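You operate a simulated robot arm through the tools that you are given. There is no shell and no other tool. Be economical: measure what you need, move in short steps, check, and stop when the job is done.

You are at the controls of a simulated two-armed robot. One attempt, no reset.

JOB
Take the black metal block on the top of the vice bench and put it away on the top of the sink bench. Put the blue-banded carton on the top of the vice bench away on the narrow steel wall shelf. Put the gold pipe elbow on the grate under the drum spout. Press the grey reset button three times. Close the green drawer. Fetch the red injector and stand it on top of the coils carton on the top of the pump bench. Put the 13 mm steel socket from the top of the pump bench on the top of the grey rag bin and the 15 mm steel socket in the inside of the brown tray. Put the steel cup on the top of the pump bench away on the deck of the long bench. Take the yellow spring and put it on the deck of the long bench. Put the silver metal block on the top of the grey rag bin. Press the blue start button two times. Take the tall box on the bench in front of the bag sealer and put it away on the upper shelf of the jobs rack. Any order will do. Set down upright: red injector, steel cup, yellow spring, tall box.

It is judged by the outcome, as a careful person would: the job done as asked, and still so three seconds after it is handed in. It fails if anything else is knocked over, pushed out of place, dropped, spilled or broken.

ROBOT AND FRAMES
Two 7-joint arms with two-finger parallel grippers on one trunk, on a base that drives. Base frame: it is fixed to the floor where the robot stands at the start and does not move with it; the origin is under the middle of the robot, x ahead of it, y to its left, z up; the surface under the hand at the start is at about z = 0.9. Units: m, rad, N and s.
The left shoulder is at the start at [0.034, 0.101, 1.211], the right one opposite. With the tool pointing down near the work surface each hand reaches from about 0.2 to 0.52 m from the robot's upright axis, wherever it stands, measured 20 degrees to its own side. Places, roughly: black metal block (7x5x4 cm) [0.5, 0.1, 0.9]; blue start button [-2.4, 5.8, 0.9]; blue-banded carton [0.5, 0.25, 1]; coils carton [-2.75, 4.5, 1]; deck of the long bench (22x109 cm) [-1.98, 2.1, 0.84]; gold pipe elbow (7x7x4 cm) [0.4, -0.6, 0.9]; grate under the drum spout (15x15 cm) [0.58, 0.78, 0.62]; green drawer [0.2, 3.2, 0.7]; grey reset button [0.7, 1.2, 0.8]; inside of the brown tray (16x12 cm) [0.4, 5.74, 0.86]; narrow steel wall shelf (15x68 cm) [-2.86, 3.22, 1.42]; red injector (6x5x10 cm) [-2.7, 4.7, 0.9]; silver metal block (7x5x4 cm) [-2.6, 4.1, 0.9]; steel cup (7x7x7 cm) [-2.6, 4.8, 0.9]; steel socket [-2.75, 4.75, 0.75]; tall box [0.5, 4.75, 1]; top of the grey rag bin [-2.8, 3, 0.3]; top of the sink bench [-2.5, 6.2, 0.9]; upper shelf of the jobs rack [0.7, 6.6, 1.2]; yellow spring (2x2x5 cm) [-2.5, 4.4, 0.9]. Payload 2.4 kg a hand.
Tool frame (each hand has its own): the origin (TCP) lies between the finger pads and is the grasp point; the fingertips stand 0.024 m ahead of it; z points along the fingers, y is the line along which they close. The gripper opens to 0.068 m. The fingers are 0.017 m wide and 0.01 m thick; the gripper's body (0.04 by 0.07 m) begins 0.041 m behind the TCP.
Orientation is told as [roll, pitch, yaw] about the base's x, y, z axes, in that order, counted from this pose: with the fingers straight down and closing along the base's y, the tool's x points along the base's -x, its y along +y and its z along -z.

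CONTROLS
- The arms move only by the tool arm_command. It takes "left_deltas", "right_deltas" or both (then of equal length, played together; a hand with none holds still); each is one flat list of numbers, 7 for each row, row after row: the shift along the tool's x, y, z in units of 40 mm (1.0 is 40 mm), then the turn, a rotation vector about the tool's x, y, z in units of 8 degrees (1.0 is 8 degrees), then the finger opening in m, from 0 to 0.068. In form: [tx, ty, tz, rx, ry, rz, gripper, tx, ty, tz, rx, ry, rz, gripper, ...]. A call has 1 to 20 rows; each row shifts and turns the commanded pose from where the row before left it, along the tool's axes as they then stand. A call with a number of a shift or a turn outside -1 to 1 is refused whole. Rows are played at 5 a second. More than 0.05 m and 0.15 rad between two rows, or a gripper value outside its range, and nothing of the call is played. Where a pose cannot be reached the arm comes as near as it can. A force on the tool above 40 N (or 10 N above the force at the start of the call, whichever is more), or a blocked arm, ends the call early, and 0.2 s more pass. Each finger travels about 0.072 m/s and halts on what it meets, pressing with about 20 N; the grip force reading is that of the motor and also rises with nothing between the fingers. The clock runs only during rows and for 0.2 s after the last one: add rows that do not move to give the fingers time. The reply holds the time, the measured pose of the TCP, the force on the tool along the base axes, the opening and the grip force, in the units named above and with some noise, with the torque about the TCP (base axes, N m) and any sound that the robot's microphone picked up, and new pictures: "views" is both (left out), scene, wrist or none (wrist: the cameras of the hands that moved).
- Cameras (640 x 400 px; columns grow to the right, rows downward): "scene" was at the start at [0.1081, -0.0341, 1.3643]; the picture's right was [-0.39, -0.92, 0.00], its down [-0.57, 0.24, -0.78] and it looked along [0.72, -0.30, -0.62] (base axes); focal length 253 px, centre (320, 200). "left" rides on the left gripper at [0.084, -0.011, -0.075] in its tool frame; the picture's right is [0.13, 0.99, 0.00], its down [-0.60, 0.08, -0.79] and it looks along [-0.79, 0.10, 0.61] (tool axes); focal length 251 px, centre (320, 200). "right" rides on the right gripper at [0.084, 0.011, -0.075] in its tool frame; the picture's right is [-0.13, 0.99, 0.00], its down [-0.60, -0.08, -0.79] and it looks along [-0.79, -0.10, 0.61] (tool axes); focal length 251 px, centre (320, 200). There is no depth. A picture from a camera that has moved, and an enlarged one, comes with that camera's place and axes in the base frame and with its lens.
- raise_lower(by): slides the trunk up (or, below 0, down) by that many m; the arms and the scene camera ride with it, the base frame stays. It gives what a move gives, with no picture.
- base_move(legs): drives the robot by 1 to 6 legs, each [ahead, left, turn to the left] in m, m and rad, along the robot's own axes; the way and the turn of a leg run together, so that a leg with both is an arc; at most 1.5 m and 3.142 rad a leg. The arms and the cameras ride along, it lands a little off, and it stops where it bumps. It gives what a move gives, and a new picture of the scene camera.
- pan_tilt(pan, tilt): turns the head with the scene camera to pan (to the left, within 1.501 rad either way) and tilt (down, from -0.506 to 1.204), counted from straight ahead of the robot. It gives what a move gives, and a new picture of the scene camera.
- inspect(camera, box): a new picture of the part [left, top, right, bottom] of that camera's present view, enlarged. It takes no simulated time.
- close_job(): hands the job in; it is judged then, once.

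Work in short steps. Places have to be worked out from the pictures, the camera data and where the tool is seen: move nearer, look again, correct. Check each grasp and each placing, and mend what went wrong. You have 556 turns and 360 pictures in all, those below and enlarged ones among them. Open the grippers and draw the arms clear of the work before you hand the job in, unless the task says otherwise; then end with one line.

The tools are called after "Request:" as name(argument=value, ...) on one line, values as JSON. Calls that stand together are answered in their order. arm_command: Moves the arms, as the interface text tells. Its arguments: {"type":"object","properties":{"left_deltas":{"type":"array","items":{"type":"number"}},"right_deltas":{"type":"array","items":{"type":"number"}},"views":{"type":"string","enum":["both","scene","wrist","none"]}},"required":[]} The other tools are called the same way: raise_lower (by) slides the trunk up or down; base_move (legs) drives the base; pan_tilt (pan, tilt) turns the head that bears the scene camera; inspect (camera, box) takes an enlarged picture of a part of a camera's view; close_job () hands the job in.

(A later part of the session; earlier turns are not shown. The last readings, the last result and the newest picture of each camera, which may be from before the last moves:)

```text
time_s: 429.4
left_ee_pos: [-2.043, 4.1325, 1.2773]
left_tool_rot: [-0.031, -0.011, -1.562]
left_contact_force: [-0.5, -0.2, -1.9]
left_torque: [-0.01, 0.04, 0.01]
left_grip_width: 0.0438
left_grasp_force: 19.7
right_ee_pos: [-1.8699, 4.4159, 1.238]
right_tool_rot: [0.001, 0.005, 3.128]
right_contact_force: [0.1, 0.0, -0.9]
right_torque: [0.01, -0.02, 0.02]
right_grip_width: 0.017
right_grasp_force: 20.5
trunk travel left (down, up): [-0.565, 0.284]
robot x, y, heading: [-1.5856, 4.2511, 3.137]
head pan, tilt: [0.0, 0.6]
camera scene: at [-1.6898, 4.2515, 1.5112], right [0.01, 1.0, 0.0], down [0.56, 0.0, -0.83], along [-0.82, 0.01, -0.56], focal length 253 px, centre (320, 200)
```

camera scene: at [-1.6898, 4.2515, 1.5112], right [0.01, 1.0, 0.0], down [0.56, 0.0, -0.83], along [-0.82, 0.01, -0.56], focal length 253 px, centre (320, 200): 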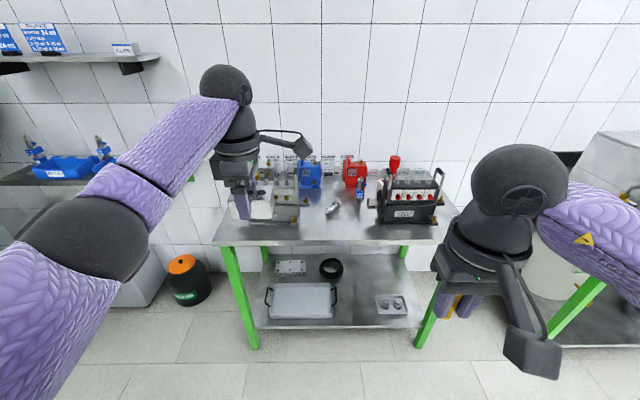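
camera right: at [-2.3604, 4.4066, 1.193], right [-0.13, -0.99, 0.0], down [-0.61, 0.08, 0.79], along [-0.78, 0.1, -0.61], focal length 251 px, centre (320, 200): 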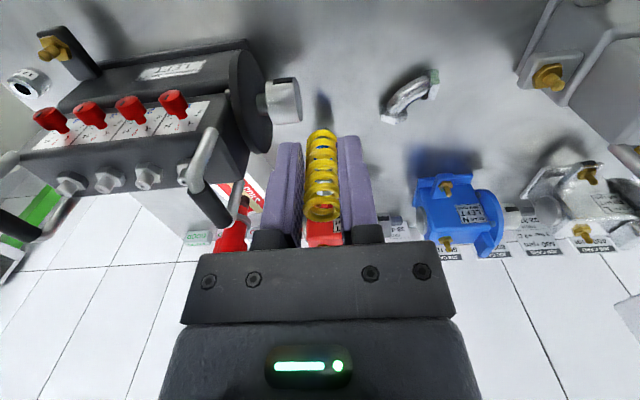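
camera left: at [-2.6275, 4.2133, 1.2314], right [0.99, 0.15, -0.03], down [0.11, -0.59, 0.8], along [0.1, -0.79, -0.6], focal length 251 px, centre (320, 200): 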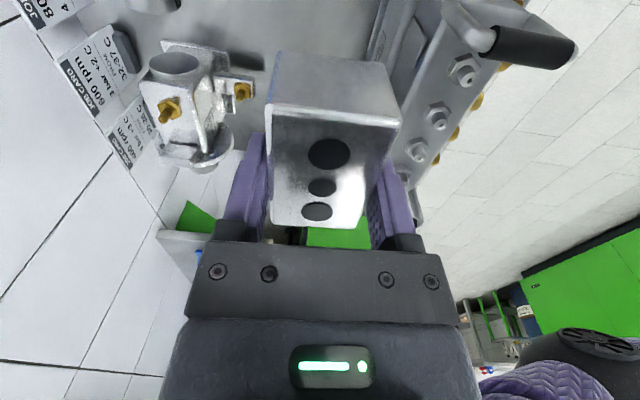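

Both held. Drive to the rag bin (y≈3.22) and lower the trunk.

Request:
base_move(legs=[[0, 1.03, 0]])

Request:
raise_lower(by=-0.4)

Request:
raise_lower(by=-0.1)

Request:
base_move(legs=[[0.5, 0, 0.005]])

```text
time_s: 434.7
left_ee_pos: [-2.055, 3.1032, 1.2766]
left_tool_rot: [-0.025, -0.01, -1.569]
left_contact_force: [-0.6, 0.8, -2.1]
left_torque: [-0.01, -0.01, 0.01]
left_grip_width: 0.0438
left_grasp_force: 19.8
right_ee_pos: [-1.8807, 3.3843, 1.2384]
right_tool_rot: [0.002, 0.007, 3.122]
right_contact_force: [-0.7, 0.4, -0.1]
right_torque: [0.0, 0.03, -0.02]
right_grip_width: 0.0168
right_grasp_force: 20.0
trunk travel left (down, up): [-0.565, 0.284]
robot x, y, heading: [-1.5989, 3.2203, 3.127]
head pan, tilt: [0.0, 0.6]
camera scene: at [-1.7019, 3.2185, 1.5111], right [0.01, 1.0, 0.0], down [0.57, -0.01, -0.82], along [-0.82, 0.01, -0.57], focal length 253 px, centre (320, 200)
```

scene: 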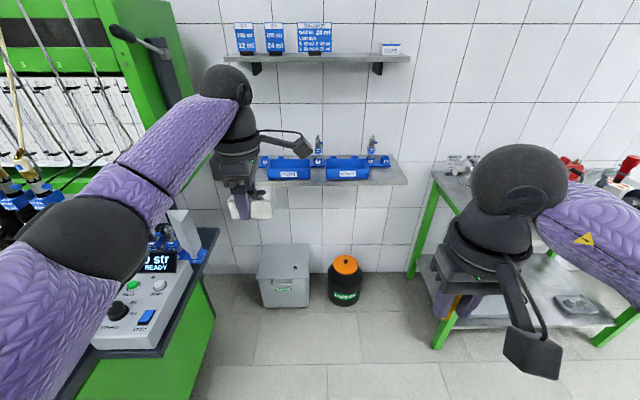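

```text
time_s: 438.6
left_ee_pos: [-2.0559, 3.1026, 0.8775]
left_tool_rot: [-0.028, -0.01, -1.568]
left_contact_force: [0.9, -0.4, -3.5]
left_torque: [-0.01, 0.01, 0.02]
left_grip_width: 0.0437
left_grasp_force: 19.5
right_ee_pos: [-1.8808, 3.3845, 0.8387]
right_tool_rot: [0.001, 0.005, 3.12]
right_contact_force: [1.3, 0.1, 0.5]
right_torque: [-0.01, 0.02, 0.0]
right_grip_width: 0.0166
right_grasp_force: 19.9
trunk travel left (down, up): [-0.165, 0.684]
robot x, y, heading: [-1.6021, 3.2197, 3.124]
head pan, tilt: [0.0, 0.6]
```

```text
time_s: 439.9
left_ee_pos: [-2.0556, 3.1029, 0.7766]
left_tool_rot: [-0.03, -0.01, -1.57]
left_contact_force: [0.4, 0.5, -2.4]
left_torque: [0.02, -0.04, 0.04]
left_grip_width: 0.0437
left_grasp_force: 19.8
right_ee_pos: [-1.8796, 3.384, 0.7391]
right_tool_rot: [0.002, 0.005, 3.119]
right_contact_force: [-0.3, 0.5, -0.6]
right_torque: [0.0, 0.02, -0.02]
right_grip_width: 0.0167
right_grasp_force: 20.1
trunk travel left (down, up): [-0.065, 0.784]
robot x, y, heading: [-1.5993, 3.2192, 3.125]
head pan, tilt: [0.0, 0.6]
```

```text
time_s: 442.8
left_ee_pos: [-2.5455, 3.1115, 0.7765]
left_tool_rot: [-0.025, -0.009, -1.571]
left_contact_force: [0.2, -0.3, -3.1]
left_torque: [-0.04, -0.04, 0.02]
left_grip_width: 0.0441
left_grasp_force: 19.9
right_ee_pos: [-2.3692, 3.3923, 0.7387]
right_tool_rot: [0.0, 0.007, 3.119]
right_contact_force: [-0.9, -0.2, -0.5]
right_torque: [0.01, -0.04, -0.02]
right_grip_width: 0.0169
right_grasp_force: 20.7
trunk travel left (down, up): [-0.065, 0.784]
robot x, y, heading: [-2.0885, 3.2262, 3.123]
head pan, tilt: [0.0, 0.6]
camera scene: at [-2.2895, 3.2285, 1.0036], right [0.02, 1.0, 0.0], down [0.57, -0.01, -0.82], along [-0.82, 0.01, -0.57], focal length 253 px, centre (320, 200)
```

scene: 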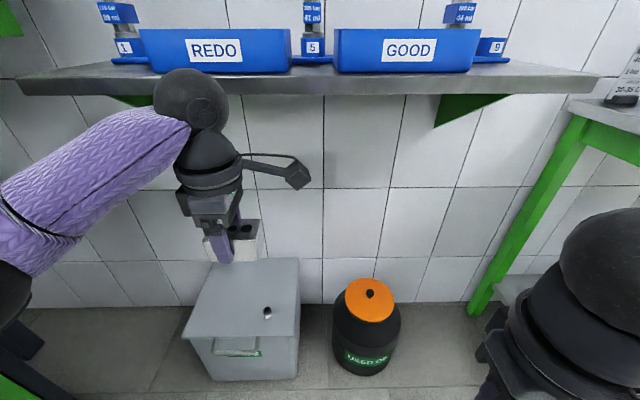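

Lower the hand 0.2 and shift it −y 0.15, then drive ahead 0.17.

Request:
arm_command(left_deltas=[-0.75, 0, 0.6, 0, 0, 0, 0.01, -0.75, 0, 0.6, 0, 0, 0, 0.01, -0.75, 0, 0.6, 0, 0, 0, 0.01, -0.75, 0, 0.6, 0, 0, 0, 0.01, -0.75, 0, 0.6, 0, 0, 0, 0.01, 0, 0, 1, 0, 0, 0, 0.01, 0, 0, 1, 0, 0, 0, 0.01], views="none")

Request:
base_move(legs=[[0.18, 0, 0.015]])

Request:
inspect(camera="left", box=[0, 0, 640, 400])

```text
time_s: 444.4
left_ee_pos: [-2.5499, 2.9589, 0.5762]
left_tool_rot: [-0.025, -0.013, -1.573]
left_contact_force: [0.3, 0.4, -3.8]
left_torque: [-0.01, 0.01, 0.03]
left_grip_width: 0.0439
left_grasp_force: 19.5
right_ee_pos: [-2.3693, 3.3935, 0.7387]
right_tool_rot: [0.002, 0.006, 3.118]
right_contact_force: [-0.1, -0.3, -0.3]
right_torque: [0.02, -0.02, 0.01]
right_grip_width: 0.0169
right_grasp_force: 20.1
trunk travel left (down, up): [-0.065, 0.784]
robot x, y, heading: [-2.0907, 3.2284, 3.128]
head pan, tilt: [0.0, 0.6]
```

```text
time_s: 445.9
left_ee_pos: [-2.7246, 2.9517, 0.5757]
left_tool_rot: [-0.028, -0.012, -1.551]
left_contact_force: [0.1, 0.5, -2.6]
left_torque: [-0.07, 0.0, 0.01]
left_grip_width: 0.044
left_grasp_force: 19.9
right_ee_pos: [-2.5552, 3.3888, 0.7388]
right_tool_rot: [0.001, 0.007, 3.138]
right_contact_force: [-0.3, 0.0, 0.3]
right_torque: [0.01, 0.01, 0.01]
right_grip_width: 0.017
right_grasp_force: 20.3
trunk travel left (down, up): [-0.065, 0.784]
robot x, y, heading: [-2.2647, 3.224, -3.141]
head pan, tilt: [0.0, 0.6]
camera scene: at [-2.4705, 3.2256, 1.0037], right [0.0, 1.0, 0.0], down [0.57, 0.0, -0.82], along [-0.82, 0.0, -0.57], focal length 253 px, centre (320, 200)
```

scene: 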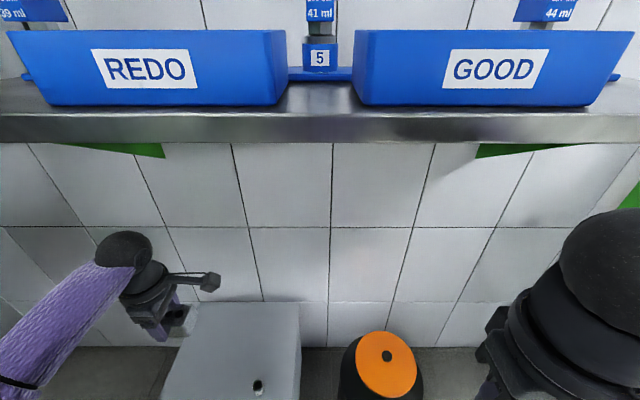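

```text
1.00 times, centred on (320, 200) of left (not enlarged: the box is as wide or as high as the picture)
camera zoom: at [-2.7359, 3.035, 0.6516], right [0.99, 0.15, -0.03], down [0.11, -0.59, 0.8], along [0.1, -0.79, -0.6], focal length 251 px, centre (320, 200)
```

zoom: 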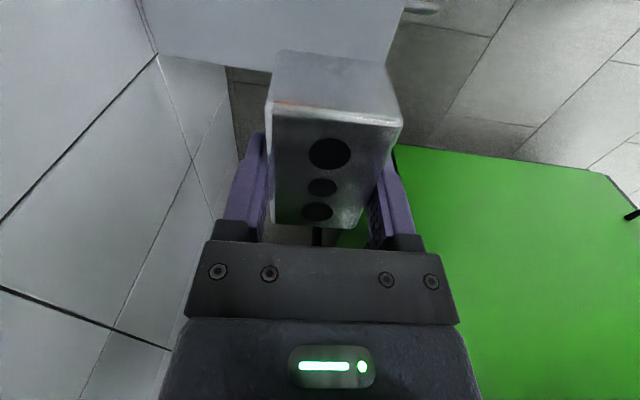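

Lid extents confirmed. Shift a little inward and lower to contact (~0.35).

Request:
arm_command(left_deltas=[0.3, -0.5, 0.8, 0, 0, 0, 0.01, 0, -0.5, 0.8, 0, 0, 0, 0.01, 0, 0, 1, 0, 0, 0, 0.01, 0, 0, 1, 0, 0, 0, 0.01, 0, 0, 1, 0, 0, 0, 0.01, 0, 0, 0.5, 0, 0, 0, 0.01, 0, 0, 0.15, 0, 0, 0, 0.01, 0, 0, 0.12, 0, 0, 0, 0.01, 0, 0, 0.12, 0, 0, 0, 0.01, 0, 0, 0.12, 0, 0, 0, 0.01, 0, 0, 0.12, 0, 0, 0, 0.01, 0, 0, 0.12, 0, 0, 0, 0.01], views="wrist")

```text
time_s: 448.5
left_ee_pos: [-2.7137, 2.9806, 0.3823]
left_tool_rot: [-0.027, -0.011, -1.55]
left_contact_force: [0.3, -0.8, -2.2]
left_torque: [-0.03, 0.02, 0.0]
left_grip_width: 0.0437
left_grasp_force: 20.3
left hand out of reach, approached as far as the arm can: row 4, 5, 6, 7, 8, 9, 10, 11, 12
right_ee_pos: [-2.5527, 3.388, 0.7385]
right_tool_rot: [0.001, 0.008, 3.138]
right_contact_force: [-0.5, -1.0, -0.6]
right_torque: [-0.01, -0.01, -0.02]
right_grip_width: 0.0167
right_grasp_force: 19.9
trunk travel left (down, up): [-0.065, 0.784]
robot x, y, heading: [-2.2651, 3.2254, -3.138]
head pan, tilt: [0.0, 0.6]
camera left: at [-2.725, 3.0646, 0.4587], right [0.99, 0.15, -0.03], down [0.11, -0.59, 0.8], along [0.1, -0.79, -0.6], focal length 251 px, centre (320, 200)
```

left: 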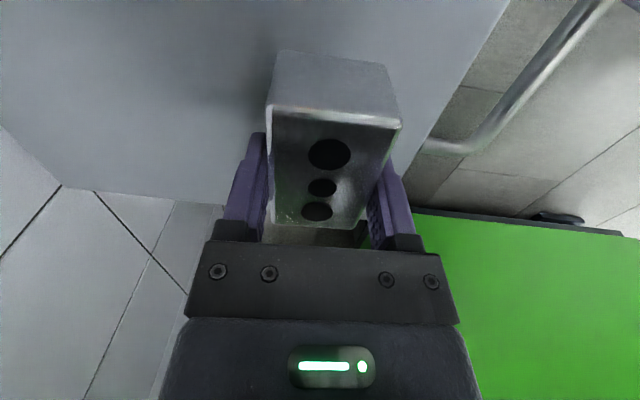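

At the reach limit, 3 cm above the lid. Nudge the base ahead 4 cm/left 2 cm, then command down again.

Request:
base_move(legs=[[0.05, 0.02, 0]])

Request:
arm_command(left_deltas=[0, 0, 0.3, 0, 0, 0, 0.01, 0, 0, 0.15, 0, 0, 0, 0.01, 0, 0, 0.12, 0, 0, 0, 0.01, 0, 0, 0.12, 0, 0, 0, 0.01, 0, 0, 0.12, 0, 0, 0, 0.01, 0, 0, 0.12, 0, 0, 0, 0.01, 0, 0, 0.12, 0, 0, 0, 0.01], views="wrist")

```text
time_s: 449.4
left_ee_pos: [-2.7616, 2.9605, 0.3833]
left_tool_rot: [-0.026, -0.011, -1.55]
left_contact_force: [-0.1, -0.1, -2.4]
left_torque: [0.01, 0.0, -0.01]
left_grip_width: 0.0436
left_grasp_force: 19.6
right_ee_pos: [-2.604, 3.3671, 0.7389]
right_tool_rot: [0.002, 0.007, 3.141]
right_contact_force: [0.3, 0.4, -0.1]
right_torque: [0.0, -0.01, -0.02]
right_grip_width: 0.0166
right_grasp_force: 20.2
trunk travel left (down, up): [-0.065, 0.784]
robot x, y, heading: [-2.317, 3.2084, -3.136]
head pan, tilt: [0.0, 0.6]
camera scene: at [-2.5206, 3.205, 1.0037], right [0.0, 1.0, 0.0], down [0.57, 0.0, -0.82], along [-0.82, 0.0, -0.57], focal length 253 px, centre (320, 200)
```

scene: 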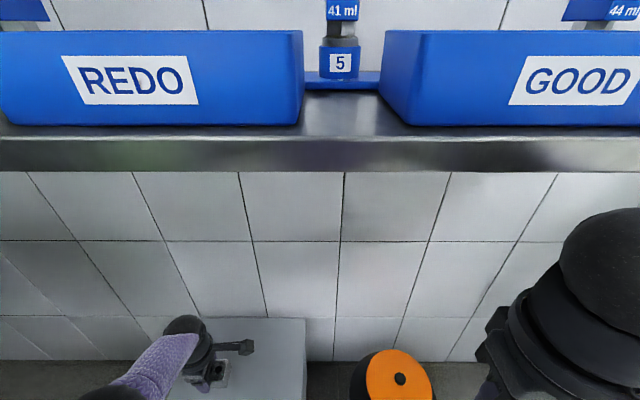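

```text
time_s: 451.0
left_ee_pos: [-2.7426, 2.9669, 0.3611]
left_tool_rot: [-0.025, -0.01, -1.549]
left_contact_force: [-0.5, 0.1, -2.1]
left_torque: [-0.03, 0.0, 0.0]
left_grip_width: 0.0441
left_grasp_force: 20.4
left hand out of reach, approached as far as the arm can: row 1, 2, 4, 5, 6
right_ee_pos: [-2.6038, 3.3672, 0.7388]
right_tool_rot: [0.002, 0.007, 3.14]
right_contact_force: [-0.2, 0.1, 0.7]
right_torque: [0.04, -0.03, -0.02]
right_grip_width: 0.0168
right_grasp_force: 20.1
trunk travel left (down, up): [-0.065, 0.784]
robot x, y, heading: [-2.3169, 3.206, -3.135]
head pan, tilt: [0.0, 0.6]
camera left: at [-2.7549, 3.0519, 0.4351], right [0.99, 0.15, -0.03], down [0.11, -0.59, 0.8], along [0.1, -0.79, -0.6], focal length 251 px, centre (320, 200)
```

left: 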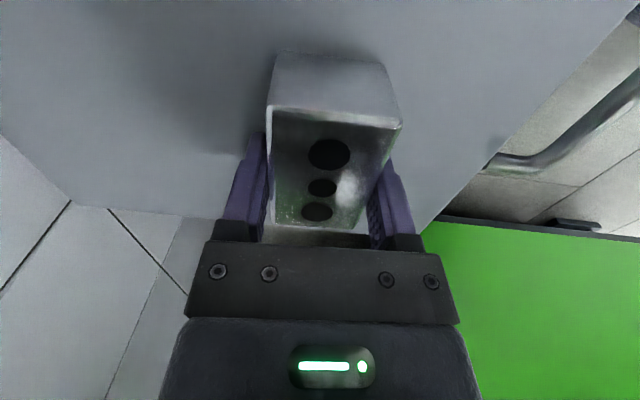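

Still ~1 cm above the lid; lower the trunk 1.4 cm in two steps.

Request:
raise_lower(by=-0.009)

Request:
raise_lower(by=-0.004)

```text
time_s: 451.6
left_ee_pos: [-2.7434, 2.9665, 0.3518]
left_tool_rot: [-0.028, -0.01, -1.551]
left_contact_force: [7.5, 2.3, 20.4]
left_torque: [-0.12, -0.21, 0.0]
left_grip_width: 0.0443
left_grasp_force: 19.7
right_ee_pos: [-2.6025, 3.3671, 0.7303]
right_tool_rot: [0.005, 0.006, 3.139]
right_contact_force: [0.2, -0.1, 0.6]
right_torque: [0.02, 0.0, -0.03]
right_grip_width: 0.0169
right_grasp_force: 20.1
trunk travel left (down, up): [-0.057, 0.793]
robot x, y, heading: [-2.3181, 3.2059, -3.139]
head pan, tilt: [0.0, 0.6]
stopped: the force on the tool passed its limit at 57 N (the readings are from after the stop); the commanded pose is now the measured one
```

```text
time_s: 451.9
left_ee_pos: [-2.7446, 2.9658, 0.352]
left_tool_rot: [-0.026, -0.01, -1.55]
left_contact_force: [8.6, 2.2, 26.5]
left_torque: [-0.06, -0.57, 0.03]
left_grip_width: 0.0445
left_grasp_force: 19.8
right_ee_pos: [-2.6023, 3.3686, 0.7287]
right_tool_rot: [0.004, 0.007, 3.14]
right_contact_force: [-1.0, 0.3, 0.1]
right_torque: [0.04, 0.01, 0.01]
right_grip_width: 0.0168
right_grasp_force: 19.6
trunk travel left (down, up): [-0.056, 0.794]
robot x, y, heading: [-2.3155, 3.2093, -3.137]
head pan, tilt: [0.0, 0.6]
stopped: the force on the tool passed its limit at 49 N (the readings are from after the stop); the commanded pose is now the measured one
```

Seated. Release and rise.

Request:
arm_command(left_deltas=[0, 0, -0.08, 0, 0, 0, 0.044, 0, 0, 0, 0, 0, 0, 0.065, 0, 0, 0, 0, 0, 0, 0.065, 0, 0, -0.5, 0, 0, 0, 0.065, 0, 0, -1, 0, 0, 0, 0.068, 0, 0, -1, 0, 0, 0, 0.068, 0, 0, -1, 0, 0, 0, 0.068, 0, 0, -1, 0, 0, 0, 0.068, 0, 0.5, -1, 0, 0, 0, 0.068], views="wrist")

Request:
base_move(legs=[[-0.8, 0, 0]])

```text
time_s: 453.9
left_ee_pos: [-2.7168, 2.9715, 0.5735]
left_tool_rot: [-0.025, -0.006, -1.549]
left_contact_force: [0.3, 0.8, -0.4]
left_torque: [0.02, 0.01, -0.02]
left_grip_width: 0.0681
left_grasp_force: 0.0
right_ee_pos: [-2.6026, 3.3686, 0.7291]
right_tool_rot: [0.003, 0.01, 3.14]
right_contact_force: [0.0, -0.6, -1.0]
right_torque: [0.01, 0.0, -0.04]
right_grip_width: 0.0169
right_grasp_force: 20.1
trunk travel left (down, up): [-0.056, 0.794]
robot x, y, heading: [-2.3158, 3.2067, -3.138]
head pan, tilt: [0.0, 0.6]
camera left: at [-2.7292, 3.0553, 0.6498], right [0.99, 0.15, -0.03], down [0.11, -0.6, 0.8], along [0.11, -0.79, -0.61], focal length 251 px, centre (320, 200)
```

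left: 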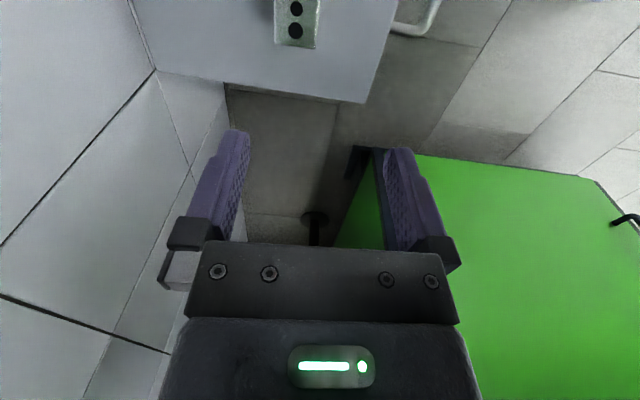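

```text
time_s: 458.3
left_ee_pos: [-1.8982, 2.9759, 0.5754]
left_tool_rot: [-0.026, -0.009, -1.545]
left_contact_force: [0.0, 0.4, 0.3]
left_torque: [-0.02, 0.0, -0.02]
left_grip_width: 0.068
left_grasp_force: 0.1
right_ee_pos: [-1.7848, 3.3714, 0.7293]
right_tool_rot: [0.002, 0.009, -3.138]
right_contact_force: [0.4, 0.2, -1.1]
right_torque: [0.01, 0.02, -0.01]
right_grip_width: 0.0168
right_grasp_force: 20.0
trunk travel left (down, up): [-0.056, 0.794]
robot x, y, heading: [-1.4983, 3.2149, -3.137]
head pan, tilt: [0.0, 0.6]
camera scene: at [-1.7045, 3.2099, 0.9938], right [-0.01, 1.0, 0.0], down [0.57, 0.01, -0.82], along [-0.82, -0.01, -0.57], focal length 253 px, centre (320, 200)
```

scene: 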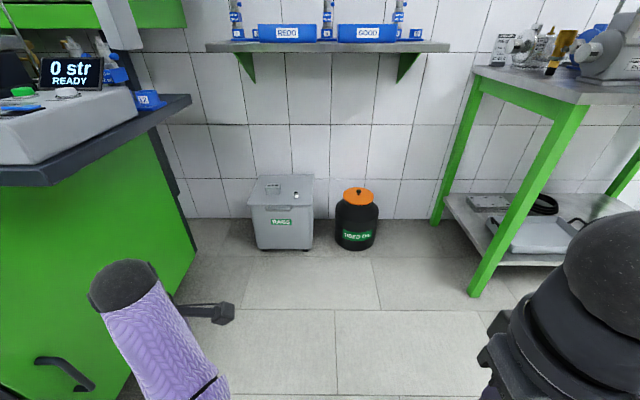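

Both items are on the RAGS bin. Raise the trunk, level the left hand's yaw, and go to the long bench with the spring.

Request:
raise_lower(by=0.4)

Request:
arm_command(left_deltas=[0, 0, -0.5, 0, 0, 0.95, 0.068, 0, 0, -0.5, 0, 0, 0.95, 0.068, 0, 0, -0.5, 0, 0, 0.95, 0.068, 0, 0, -0.5, 0, 0, 0.95, 0.068, 0, 0, -0.5, 0, 0, 0.95, 0.068, 0, 0, -0.5, 0, 0, 0.95, 0.068, 0, 0, -0.5, 0, 0, 0.95, 0.068, 0, 0, -0.5, 0, 0, 0.95, 0.068, 0, 0, -0.5, 0, 0, 0.95, 0.068, 0, 0, 0, 0, 0, 0.95, 0.068, 0, 0, 0, 0, 0, 0.95, 0.068, 0, 0, 0, 0, 0, 0.9, 0.068], views="none")

Request:
base_move(legs=[[0.0, 1.17, 0]])

```text
time_s: 462.1
left_ee_pos: [-1.8969, 2.9758, 0.973]
left_tool_rot: [-0.025, -0.011, -1.544]
left_contact_force: [-0.7, -0.1, 0.1]
left_torque: [0.0, 0.02, 0.02]
left_grip_width: 0.0682
left_grasp_force: 0.0
right_ee_pos: [-1.7861, 3.3724, 1.1288]
right_tool_rot: [0.002, 0.008, -3.137]
right_contact_force: [-0.2, -0.6, -0.9]
right_torque: [0.01, -0.01, 0.01]
right_grip_width: 0.0171
right_grasp_force: 19.8
trunk travel left (down, up): [-0.456, 0.394]
robot x, y, heading: [-1.4962, 3.2123, -3.132]
head pan, tilt: [0.0, 0.6]
```

```text
time_s: 463.4
left_ee_pos: [-1.8946, 2.9749, 1.078]
left_tool_rot: [-0.018, -0.036, -2.209]
left_contact_force: [-5.1, -3.0, -3.2]
left_torque: [-0.08, -0.18, 0.28]
left_grip_width: 0.0681
left_grasp_force: 0.0
right_ee_pos: [-1.7857, 3.3719, 1.1298]
right_tool_rot: [0.001, 0.008, -3.138]
right_contact_force: [0.4, 0.1, 0.0]
right_torque: [0.01, -0.01, 0.0]
right_grip_width: 0.0169
right_grasp_force: 19.6
trunk travel left (down, up): [-0.456, 0.394]
robot x, y, heading: [-1.4952, 3.2119, -3.135]
head pan, tilt: [0.0, 0.6]
stopped in row 6 (left hand): the force on the tool passed its limit at 96 N (the readings are from after the stop); the commanded pose is now the measured one
```

```text
time_s: 469.6
left_ee_pos: [-1.8995, 1.7544, 1.0769]
left_tool_rot: [-0.016, -0.033, -2.227]
left_contact_force: [-12.3, -7.5, -7.6]
left_torque: [-0.15, -0.52, 0.68]
left_grip_width: 0.0679
left_grasp_force: 0.2
right_ee_pos: [-1.7824, 2.1472, 1.1288]
right_tool_rot: [0.0, 0.009, 3.125]
right_contact_force: [1.2, -0.1, 0.7]
right_torque: [-0.02, -0.04, 0.0]
right_grip_width: 0.0167
right_grasp_force: 20.1
trunk travel left (down, up): [-0.456, 0.394]
robot x, y, heading: [-1.4973, 1.986, 3.132]
head pan, tilt: [0.0, 0.6]
camera scene: at [-1.6116, 1.984, 1.4013], right [0.01, 1.0, 0.0], down [0.57, -0.01, -0.82], along [-0.82, 0.01, -0.57], focal length 253 px, centre (320, 200)
```

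scene: 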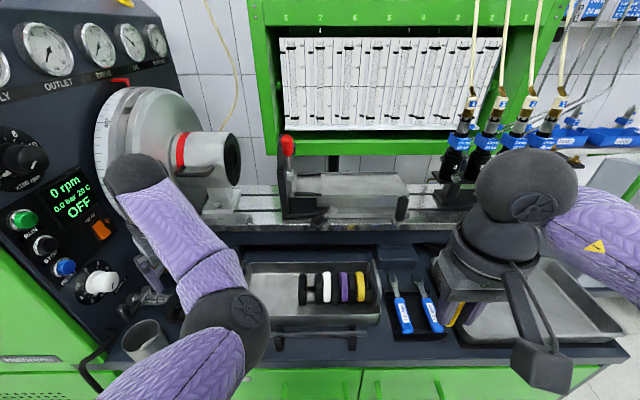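

Left arm self-contact while unwinding. Back away from the bench first, then sort the left arm out.

Request:
base_move(legs=[[-0.4, 0, 0.01]])

Request:
arm_command(left_deltas=[-0.5, 0, 0.5, 0, 0, -0.5, 0.068, -0.5, 0, 0.5, 0, 0, 0, 0.068, 0, 0, 0, 0, 0, 0, 0.068], views="scene")

```text
time_s: 472.1
left_ee_pos: [-1.4949, 1.7492, 1.0763]
left_tool_rot: [-0.019, -0.035, -2.224]
left_contact_force: [-11.1, -5.6, -7.4]
left_torque: [-0.07, -0.47, 0.56]
left_grip_width: 0.0679
left_grasp_force: 0.1
right_ee_pos: [-1.3789, 2.1432, 1.1292]
right_tool_rot: [0.003, 0.008, 3.13]
right_contact_force: [0.9, 1.2, -0.8]
right_torque: [-0.04, 0.01, -0.01]
right_grip_width: 0.0172
right_grasp_force: 19.7
trunk travel left (down, up): [-0.456, 0.394]
robot x, y, heading: [-1.0942, 1.98, 3.134]
head pan, tilt: [0.0, 0.6]
camera scene: at [-1.2076, 1.9806, 1.4013], right [0.0, 1.0, 0.0], down [0.56, 0.0, -0.83], along [-0.83, 0.0, -0.56], focal length 253 px, centre (320, 200)
```

scene: 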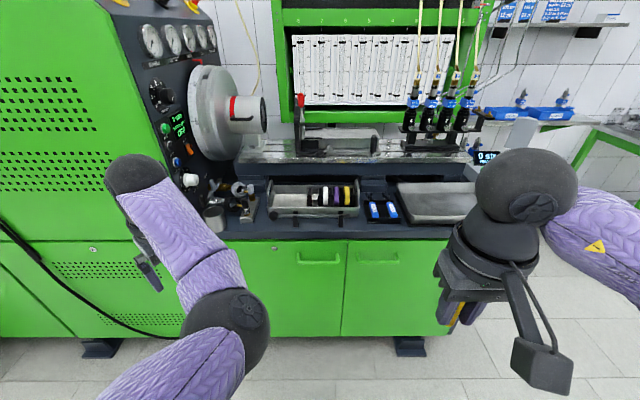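

```text
time_s: 472.9
left_ee_pos: [-1.5214, 1.7168, 1.0403]
left_tool_rot: [-0.018, -0.034, -2.152]
left_contact_force: [-0.2, 0.7, -0.3]
left_torque: [0.0, -0.03, 0.01]
left_grip_width: 0.068
left_grasp_force: 0.1
right_ee_pos: [-1.3803, 2.1441, 1.1277]
right_tool_rot: [0.003, 0.008, 3.132]
right_contact_force: [0.1, -0.5, -1.2]
right_torque: [0.0, 0.0, 0.0]
right_grip_width: 0.0168
right_grasp_force: 20.2
trunk travel left (down, up): [-0.456, 0.394]
robot x, y, heading: [-1.0981, 1.9785, 3.136]
head pan, tilt: [0.0, 0.6]
camera scene: at [-1.2081, 1.9806, 1.4013], right [0.0, 1.0, 0.0], down [0.57, 0.0, -0.82], along [-0.82, 0.0, -0.57], focal length 253 px, centre (320, 200)
```

scene: 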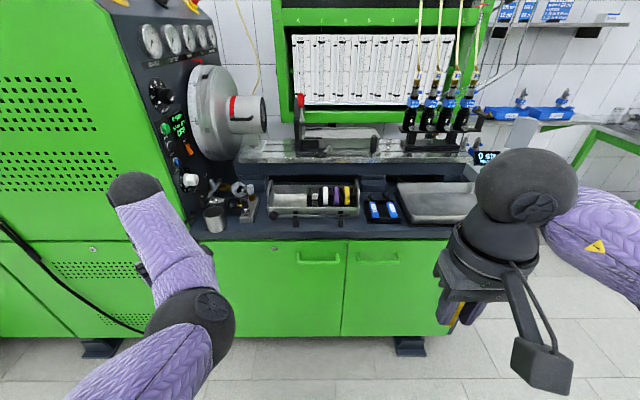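

Move the left hand to a more extended, inner pose and rotate it back.

Request:
arm_command(left_deltas=[0.52, -0.73, 0.5, 0, 0, 0, 0.068, 0.52, -0.73, 0.5, 0, 0, 0, 0.068, 0.5, -0.74, 0, 0, 0, 0, 0.068, 0, 0, 0, 0, 0, 0.95, 0.068, 0, 0, 0, 0, 0, 0.95, 0.068, 0, 0, 0, 0, 0, 0.95, 0.068, 0, 0, 0, 0, 0, 0.95, 0.068, 0, 0, 0, 0, 0, 0.95, 0.068, 0, 0, 0, 0, 0, 0.95, 0.068, 0, 0, 0, 0, 0, 0.95, 0.068, 0, 0, 0, 0, 0, 0.4, 0.068], views="none")

```text
time_s: 475.3
left_ee_pos: [-1.561, 1.8159, 0.999]
left_tool_rot: [0.016, -0.035, -3.142]
left_contact_force: [-0.2, -0.5, -1.1]
left_torque: [0.0, -0.01, 0.03]
left_grip_width: 0.0677
left_grasp_force: 0.1
right_ee_pos: [-1.381, 2.1447, 1.1281]
right_tool_rot: [0.001, 0.009, 3.132]
right_contact_force: [0.1, 0.1, -0.7]
right_torque: [-0.05, -0.02, -0.03]
right_grip_width: 0.0169
right_grasp_force: 19.9
trunk travel left (down, up): [-0.456, 0.394]
robot x, y, heading: [-1.0979, 1.981, 3.136]
head pan, tilt: [0.0, 0.6]
```

Request:
arm_command(left_deltas=[0, 0, -0.9, 0, 0, 0, 0.068, 0, 0, -0.9, 0, 0, 0, 0.068, 0, 0, -0.9, 0, 0, 0, 0.068, 0.6, 0, -0.9, 0, 0, 0, 0.068, 0.6, 0, 0, 0, 0, 0, 0.068], views="none")

Request:
base_move(legs=[[0.375, -0.055, 0.005]])

Request:
arm_command(right_deltas=[-0.72, 0, 0.5, 0, 0, 0, 0, -0.72, 0, 0.5, 0, 0, 0, 0, -0.72, 0, 0.5, 0, 0, 0, 0, -0.72, 0, 0.5, 0, 0, 0, 0, 0, 0, 0.5, 0, 0, 0, 0, 0, 0, 0.5, 0, 0, 0, 0], views="both")

```text
time_s: 475.9
left_ee_pos: [-1.56, 1.8144, 1.0662]
left_tool_rot: [0.018, -0.053, -3.122]
left_contact_force: [-1.3, -0.1, -1.2]
left_torque: [-0.06, -0.06, 0.16]
left_grip_width: 0.0681
left_grasp_force: 0.0
right_ee_pos: [-1.3801, 2.1449, 1.1296]
right_tool_rot: [0.002, 0.01, 3.131]
right_contact_force: [-0.4, 0.6, 0.1]
right_torque: [0.0, -0.02, 0.02]
right_grip_width: 0.0165
right_grasp_force: 19.9
trunk travel left (down, up): [-0.456, 0.394]
robot x, y, heading: [-1.0962, 1.9775, 3.137]
head pan, tilt: [0.0, 0.6]
stopped in row 3 (left hand): the force on the tool passed its limit at 121 N (the readings are from after the stop); the commanded pose is now the measured one
```

```text
time_s: 478.4
left_ee_pos: [-1.9391, 1.8754, 1.0662]
left_tool_rot: [0.018, -0.053, -3.131]
left_contact_force: [-1.7, 0.4, -1.6]
left_torque: [0.02, 0.0, -0.01]
left_grip_width: 0.0679
left_grasp_force: 0.0
right_ee_pos: [-1.7548, 2.2047, 1.1297]
right_tool_rot: [0.003, 0.01, 3.125]
right_contact_force: [0.4, 0.1, -0.8]
right_torque: [0.03, -0.02, 0.0]
right_grip_width: 0.0169
right_grasp_force: 19.7
trunk travel left (down, up): [-0.456, 0.394]
robot x, y, heading: [-1.4727, 2.042, 3.125]
head pan, tilt: [0.0, 0.6]
camera scene: at [-1.5848, 2.0396, 1.4012], right [0.01, 1.0, 0.0], down [0.57, -0.01, -0.82], along [-0.82, 0.01, -0.57], focal length 253 px, centre (320, 200)
```

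scene: 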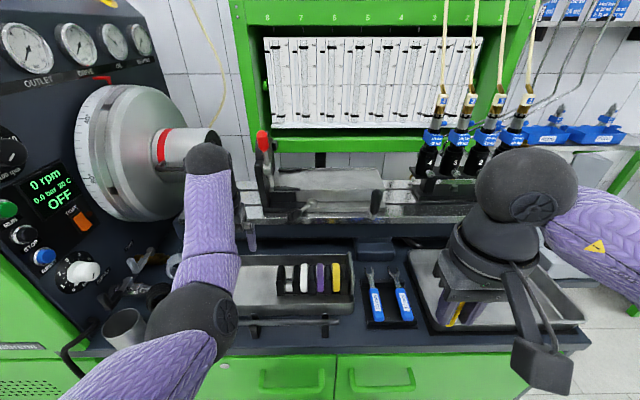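

```text
time_s: 479.8
left_ee_pos: [-1.9374, 1.8748, 1.0661]
left_tool_rot: [0.019, -0.055, -3.128]
left_contact_force: [-1.1, -1.1, -2.0]
left_torque: [0.0, 0.0, -0.02]
left_grip_width: 0.0679
left_grasp_force: 0.1
right_ee_pos: [-1.8685, 2.2041, 1.0075]
right_tool_rot: [0.002, 0.007, 3.124]
right_contact_force: [0.5, 0.2, -0.6]
right_torque: [0.04, -0.02, 0.01]
right_grip_width: 0.0167
right_grasp_force: 20.3
trunk travel left (down, up): [-0.456, 0.394]
robot x, y, heading: [-1.4717, 2.0363, 3.134]
head pan, tilt: [0.0, 0.6]
camera scene: at [-1.5843, 2.0396, 1.4013], right [0.01, 1.0, 0.0], down [0.57, -0.01, -0.82], along [-0.82, 0.01, -0.57], focal length 253 px, centre (320, 200)
camera right: at [-1.7859, 2.193, 1.0854], right [-0.15, -0.99, 0.0], down [-0.61, 0.09, 0.79], along [-0.78, 0.11, -0.62], focal length 251 px, centre (320, 200)
```

scene: 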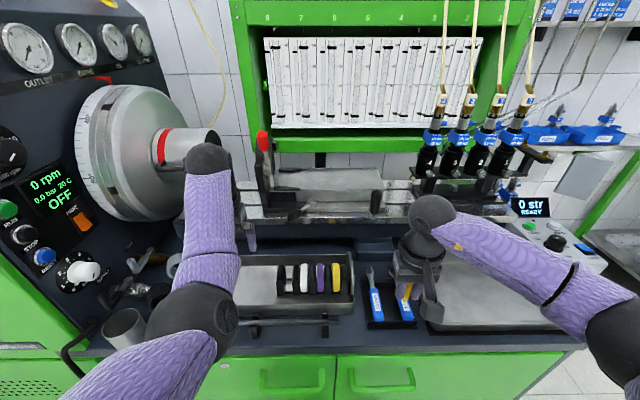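
right: 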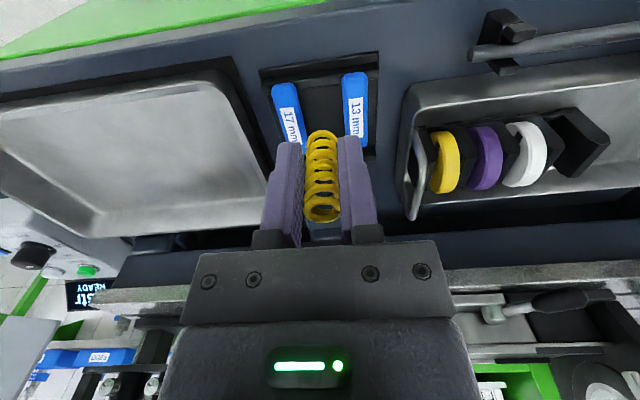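

Positions match: strip between mat (x −1.89) and deck edge (−1.856) at y≈2.207; spring is above x≈−1.873. Lower to contact.

Request:
arm_command(right_deltas=[0, 0, 0.9, 0, 0, 0, 0, 0, 0, 0.9, 0, 0, 0, 0, 0, 0, 0.9, 0, 0, 0, 0, 0, 0, 0.2, 0, 0, 0, 0, 0, 0, 0.1, 0, 0, 0, 0, 0, 0, 0.08, 0, 0, 0, 0, 0, 0, 0.08, 0, 0, 0, 0, 0, 0, 0.08, 0, 0, 0, 0, 0, 0, 0.08, 0, 0, 0, 0, 0, 0, 0.08, 0, 0, 0, 0], views="wrist")

```text
time_s: 481.9
left_ee_pos: [-1.9378, 1.8746, 1.0672]
left_tool_rot: [0.02, -0.055, -3.13]
left_contact_force: [-2.5, -0.2, -1.5]
left_torque: [-0.02, -0.02, 0.01]
left_grip_width: 0.0681
left_grasp_force: 0.1
right_ee_pos: [-1.8686, 2.2045, 0.8702]
right_tool_rot: [0.003, 0.008, 3.123]
right_contact_force: [-0.5, 0.1, -0.5]
right_torque: [0.01, -0.02, 0.04]
right_grip_width: 0.0167
right_grasp_force: 20.5
trunk travel left (down, up): [-0.456, 0.394]
robot x, y, heading: [-1.4726, 2.0405, 3.132]
head pan, tilt: [0.0, 0.6]
camera right: at [-1.7842, 2.1931, 0.9471], right [-0.15, -0.99, 0.0], down [-0.61, 0.09, 0.79], along [-0.78, 0.12, -0.62], focal length 251 px, centre (320, 200)
```

right: 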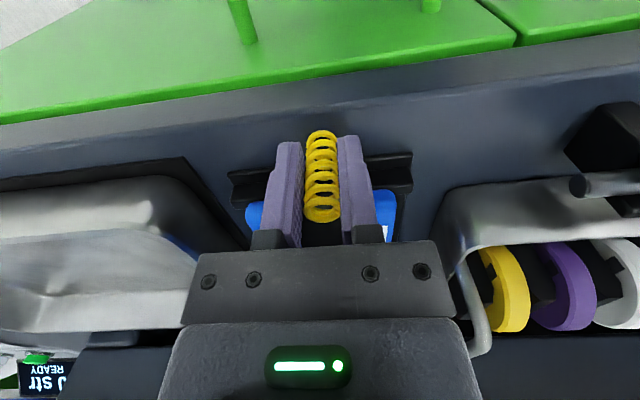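

No contact yet; continue down in 3 mm steps.

Request:
arm_command(right_deltas=[0, 0, 0.08, 0, 0, 0, 0, 0, 0, 0.08, 0, 0, 0, 0, 0, 0, 0.08, 0, 0, 0, 0, 0, 0, 0.08, 0, 0, 0, 0, 0, 0, 0.08, 0, 0, 0, 0, 0, 0, 0.08, 0, 0, 0, 0], views="wrist")

```text
time_s: 483.4
left_ee_pos: [-1.9359, 1.8751, 1.0683]
left_tool_rot: [0.017, -0.055, -3.13]
left_contact_force: [-1.5, 0.2, -0.6]
left_torque: [-0.04, -0.02, 0.01]
left_grip_width: 0.068
left_grasp_force: 0.1
right_ee_pos: [-1.8678, 2.2054, 0.8537]
right_tool_rot: [0.001, 0.005, 3.123]
right_contact_force: [-0.3, 0.6, 30.0]
right_torque: [0.18, 0.23, 0.04]
right_grip_width: 0.0167
right_grasp_force: 19.9
trunk travel left (down, up): [-0.456, 0.394]
robot x, y, heading: [-1.4687, 2.0391, 3.13]
head pan, tilt: [0.0, 0.6]
camera right: at [-1.783, 2.1941, 0.9301], right [-0.15, -0.99, 0.0], down [-0.61, 0.09, 0.79], along [-0.78, 0.12, -0.61], focal length 251 px, centre (320, 200)
```

right: 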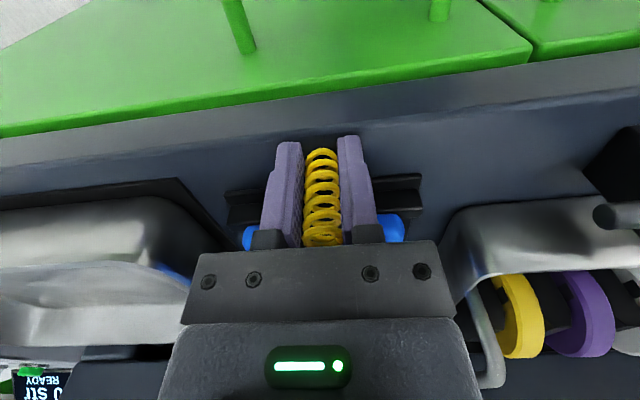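

Firm contact (spring has seated). Ease up, open slightly, rise.

Request:
arm_command(right_deltas=[0, 0, -0.07, 0, 0, 0, 0, 0, 0, 0, 0, 0, 0, 0.03, 0, 0, 0, 0, 0, 0, 0.03, 0, 0, -0.4, 0, 0, 0, 0.03, 0, 0, -0.8, 0, 0, 0, 0.03, 0, 0, -0.9, 0, 0, 0, 0.03, 0, 0, -0.9, 0, 0, 0, 0.05, 0, 0, -0.9, 0, 0, 0, 0.05], views="wrist")

```text
time_s: 485.1
left_ee_pos: [-1.9382, 1.8758, 1.0677]
left_tool_rot: [0.018, -0.053, -3.13]
left_contact_force: [-1.3, 0.1, -0.5]
left_torque: [-0.01, -0.02, 0.02]
left_grip_width: 0.0681
left_grasp_force: 0.0
right_ee_pos: [-1.8651, 2.2053, 1.0126]
right_tool_rot: [0.002, 0.01, 3.122]
right_contact_force: [0.0, 0.7, 1.0]
right_torque: [0.03, -0.02, -0.02]
right_grip_width: 0.0498
right_grasp_force: 0.1
trunk travel left (down, up): [-0.456, 0.394]
robot x, y, heading: [-1.4721, 2.0385, 3.128]
head pan, tilt: [0.0, 0.6]
camera right: at [-1.7818, 2.194, 1.089], right [-0.15, -0.99, 0.0], down [-0.61, 0.09, 0.79], along [-0.78, 0.12, -0.62], focal length 251 px, centre (320, 200)
```

right: 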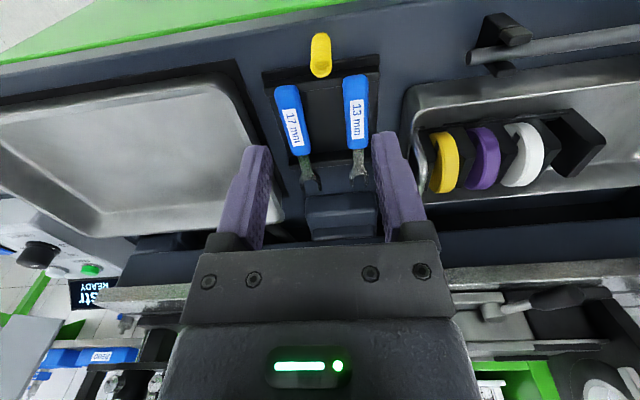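

Spring stands on the deck. Back off, turn around, and head to the vice bench for the block and carton.

Request:
base_move(legs=[[-0.55, 0, 0], [0, 0, 3.15], [0, -1.5, 0], [0, -0.35, 0]])

```text
refused: 3.15 is not a number from -3.14159 to 3.14159
```

Request:
base_move(legs=[[-0.55, 0, 0], [0, 0, 3.141], [0, -1.5, 0], [0, -0.35, 0]])

```text
time_s: 504.8
left_ee_pos: [-0.4533, 0.3096, 1.0682]
left_tool_rot: [0.019, -0.053, 0.036]
left_contact_force: [2.8, -0.1, -1.5]
left_torque: [-0.03, 0.03, 0.02]
left_grip_width: 0.0679
left_grasp_force: 0.1
right_ee_pos: [-0.5182, -0.0217, 1.0128]
right_tool_rot: [0.003, 0.009, 0.004]
right_contact_force: [0.6, 0.2, -0.3]
right_torque: [0.01, -0.01, -0.02]
right_grip_width: 0.0501
right_grasp_force: 0.0
trunk travel left (down, up): [-0.456, 0.394]
robot x, y, heading: [-0.9134, 0.1362, 0.007]
head pan, tilt: [0.0, 0.6]
camera scene: at [-0.8025, 0.1362, 1.4013], right [0.01, -1.0, 0.0], down [-0.57, -0.01, -0.82], along [0.82, 0.01, -0.57], focal length 253 px, centre (320, 200)
```

scene: 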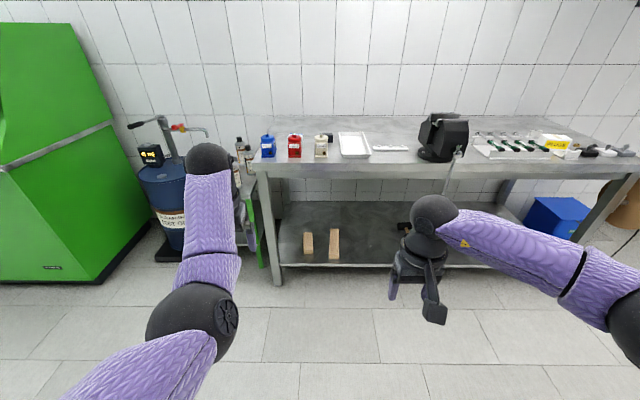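

Free the left arm's posture here in open space: swing the hand outward and up.

Request:
arm_command(left_deltas=[0, 0.9, 0, 0, 0, 0, 0.068, 0, 0.9, 0, 0, 0, 0, 0.068, 0, 0.9, 0, 0, 0, 0, 0.068, 0, 0.9, 0, 0, 0, 0, 0.068, 0, 0, -0.8, 0, 0, 0, 0.068, 0, 0, -0.8, 0, 0, 0, 0.068, 0, 0, -0.8, 0, 0, 0, 0.068], views="scene")

```text
time_s: 505.1
left_ee_pos: [-0.4533, 0.3278, 1.066]
left_tool_rot: [0.019, -0.063, 0.041]
left_contact_force: [1.8, 1.7, -1.8]
left_torque: [-0.1, -0.05, -0.22]
left_grip_width: 0.0679
left_grasp_force: 0.0
right_ee_pos: [-0.5172, -0.0208, 1.0118]
right_tool_rot: [0.004, 0.006, 0.004]
right_contact_force: [-0.4, -0.1, -0.2]
right_torque: [0.01, -0.02, -0.01]
right_grip_width: 0.05
right_grasp_force: 0.0
trunk travel left (down, up): [-0.456, 0.394]
robot x, y, heading: [-0.9151, 0.1369, 0.011]
head pan, tilt: [0.0, 0.6]
stopped in row 1 (left hand): the force on the tool passed its limit at 55 N (the readings are from after the stop); the commanded pose is now the measured one
camera scene: at [-0.8025, 0.1368, 1.4013], right [0.01, -1.0, 0.0], down [-0.57, -0.01, -0.82], along [0.82, 0.01, -0.57], focal length 253 px, centre (320, 200)
```

scene: 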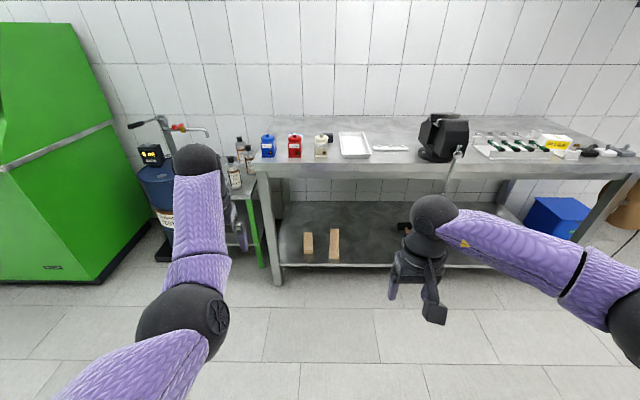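

The left elbow is folded inward. Stretch the arm straight (forward/down), swing outward, then raise.

Request:
arm_command(left_deltas=[-0.5, 0, 0.5, 0, 0, 0, 0.068, -0.5, 0, 0.7, 0, 0, 0, 0.068, -0.5, 0, 0.8, 0, 0, 0, 0.068, 0, 0, 1, 0, 0, 0, 0.068, 0, 0, 1, 0, 0, 0, 0.068, 0, 0, 1, 0, 0, 0, 0.068, 0, 0.8, 0, 0, 0, 0, 0.068, 0, 0.8, 0, 0, 0, 0, 0.068, 0, 0.8, 0, 0, 0, 0, 0.068, 0, 0.8, 0, 0, 0, 0, 0.068], views="scene")

```text
time_s: 507.3
left_ee_pos: [-0.4749, 0.4438, 0.9091]
left_tool_rot: [0.02, -0.062, 0.042]
left_contact_force: [-0.9, 0.8, 0.3]
left_torque: [-0.03, -0.01, -0.04]
left_grip_width: 0.0681
left_grasp_force: 0.1
left hand out of reach, approached as far as the arm can: row 2, 3, 4, 5, 6, 7, 9, 10
right_ee_pos: [-0.5184, -0.0216, 1.0121]
right_tool_rot: [0.005, 0.006, 0.003]
right_contact_force: [0.4, -0.3, -0.1]
right_torque: [-0.03, 0.01, -0.02]
right_grip_width: 0.0499
right_grasp_force: 0.0
trunk travel left (down, up): [-0.456, 0.394]
robot x, y, heading: [-0.9151, 0.1348, 0.011]
head pan, tilt: [0.0, 0.6]
camera scene: at [-0.803, 0.1371, 1.4013], right [0.01, -1.0, 0.0], down [-0.56, -0.01, -0.83], along [0.83, 0.01, -0.56], focal length 253 px, centre (320, 200)
```

scene: 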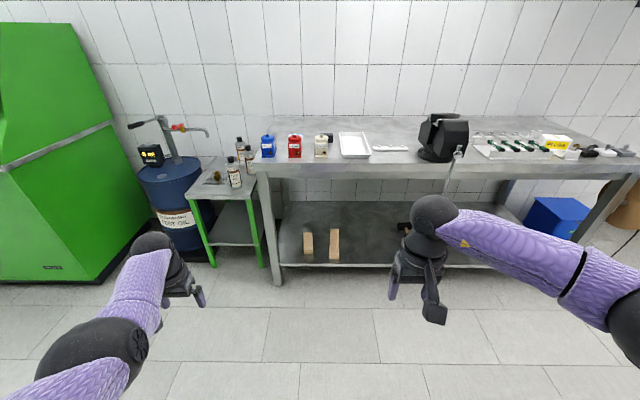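

Better. Now raise it.

Request:
arm_command(left_deltas=[0, 0, -0.8, 0, 0, 0, 0.068, 0, 0, -0.8, 0, 0, 0, 0.068, 0, 0, -0.8, 0, 0, 0, 0.068, 0, 0, -0.8, 0, 0, 0, 0.068, 0, 0, -0.8, 0, 0, 0, 0.068, 0, -0.5, -0.8, 0, 0.4, 0, 0.068, 0, -0.5, -0.8, 0, 0, 0, 0.068], views="scene")

```text
time_s: 508.9
left_ee_pos: [-0.4839, 0.3936, 1.1306]
left_tool_rot: [0.02, -0.006, 0.042]
left_contact_force: [-0.7, 1.5, -0.5]
left_torque: [0.01, 0.02, -0.05]
left_grip_width: 0.0681
left_grasp_force: 0.0
right_ee_pos: [-0.5177, -0.0222, 1.012]
right_tool_rot: [0.005, 0.006, 0.003]
right_contact_force: [-0.4, -0.1, 0.9]
right_torque: [0.01, 0.01, 0.02]
right_grip_width: 0.05
right_grasp_force: 0.0
trunk travel left (down, up): [-0.456, 0.394]
robot x, y, heading: [-0.9152, 0.1353, 0.016]
head pan, tilt: [0.0, 0.6]
camera scene: at [-0.8026, 0.1363, 1.4013], right [0.01, -1.0, 0.0], down [-0.57, -0.01, -0.82], along [0.82, 0.01, -0.57], focal length 253 px, centre (320, 200)
```

scene: 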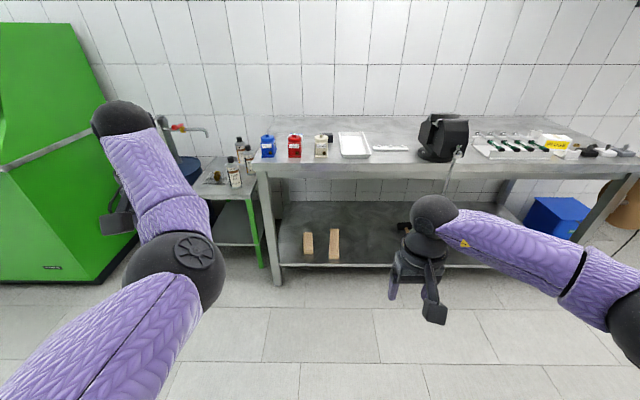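

Request:
arm_command(left_deltas=[0, -0.8, 0, 0, 0, 0, 0.068, 0, -0.8, 0, 0, 0, 0, 0.068, 0, -0.8, 0, 0, 0, 0, 0.068, 0, -0.6, 0, 0, 0.3, 0, 0.068], views="scene")

```text
time_s: 509.9
left_ee_pos: [-0.4647, 0.284, 1.1282]
left_tool_rot: [0.021, 0.033, 0.041]
left_contact_force: [3.4, 25.8, -10.6]
left_torque: [-1.87, -0.8, -2.57]
left_grip_width: 0.0679
left_grasp_force: 0.2
left hand out of reach, approached as far as the arm can: row 3, 4
right_ee_pos: [-0.5181, -0.0214, 1.0119]
right_tool_rot: [0.004, 0.007, 0.004]
right_contact_force: [0.2, -0.3, -0.1]
right_torque: [0.02, 0.0, 0.01]
right_grip_width: 0.0501
right_grasp_force: 0.0
trunk travel left (down, up): [-0.456, 0.394]
robot x, y, heading: [-0.9148, 0.1362, 0.019]
head pan, tilt: [0.0, 0.6]
camera scene: at [-0.8025, 0.1365, 1.4013], right [0.01, -1.0, 0.0], down [-0.57, -0.01, -0.82], along [0.82, 0.01, -0.57], focal length 253 px, centre (320, 200)
```

scene: 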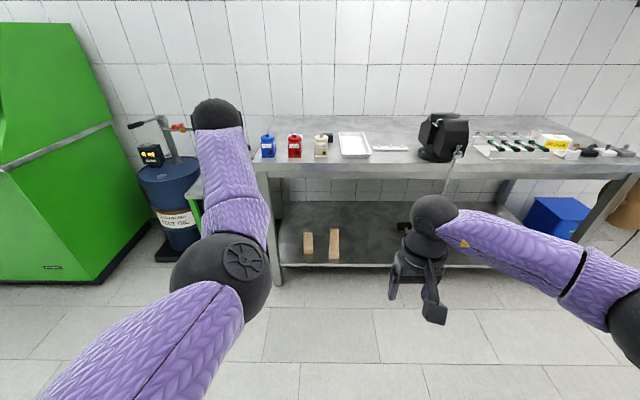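

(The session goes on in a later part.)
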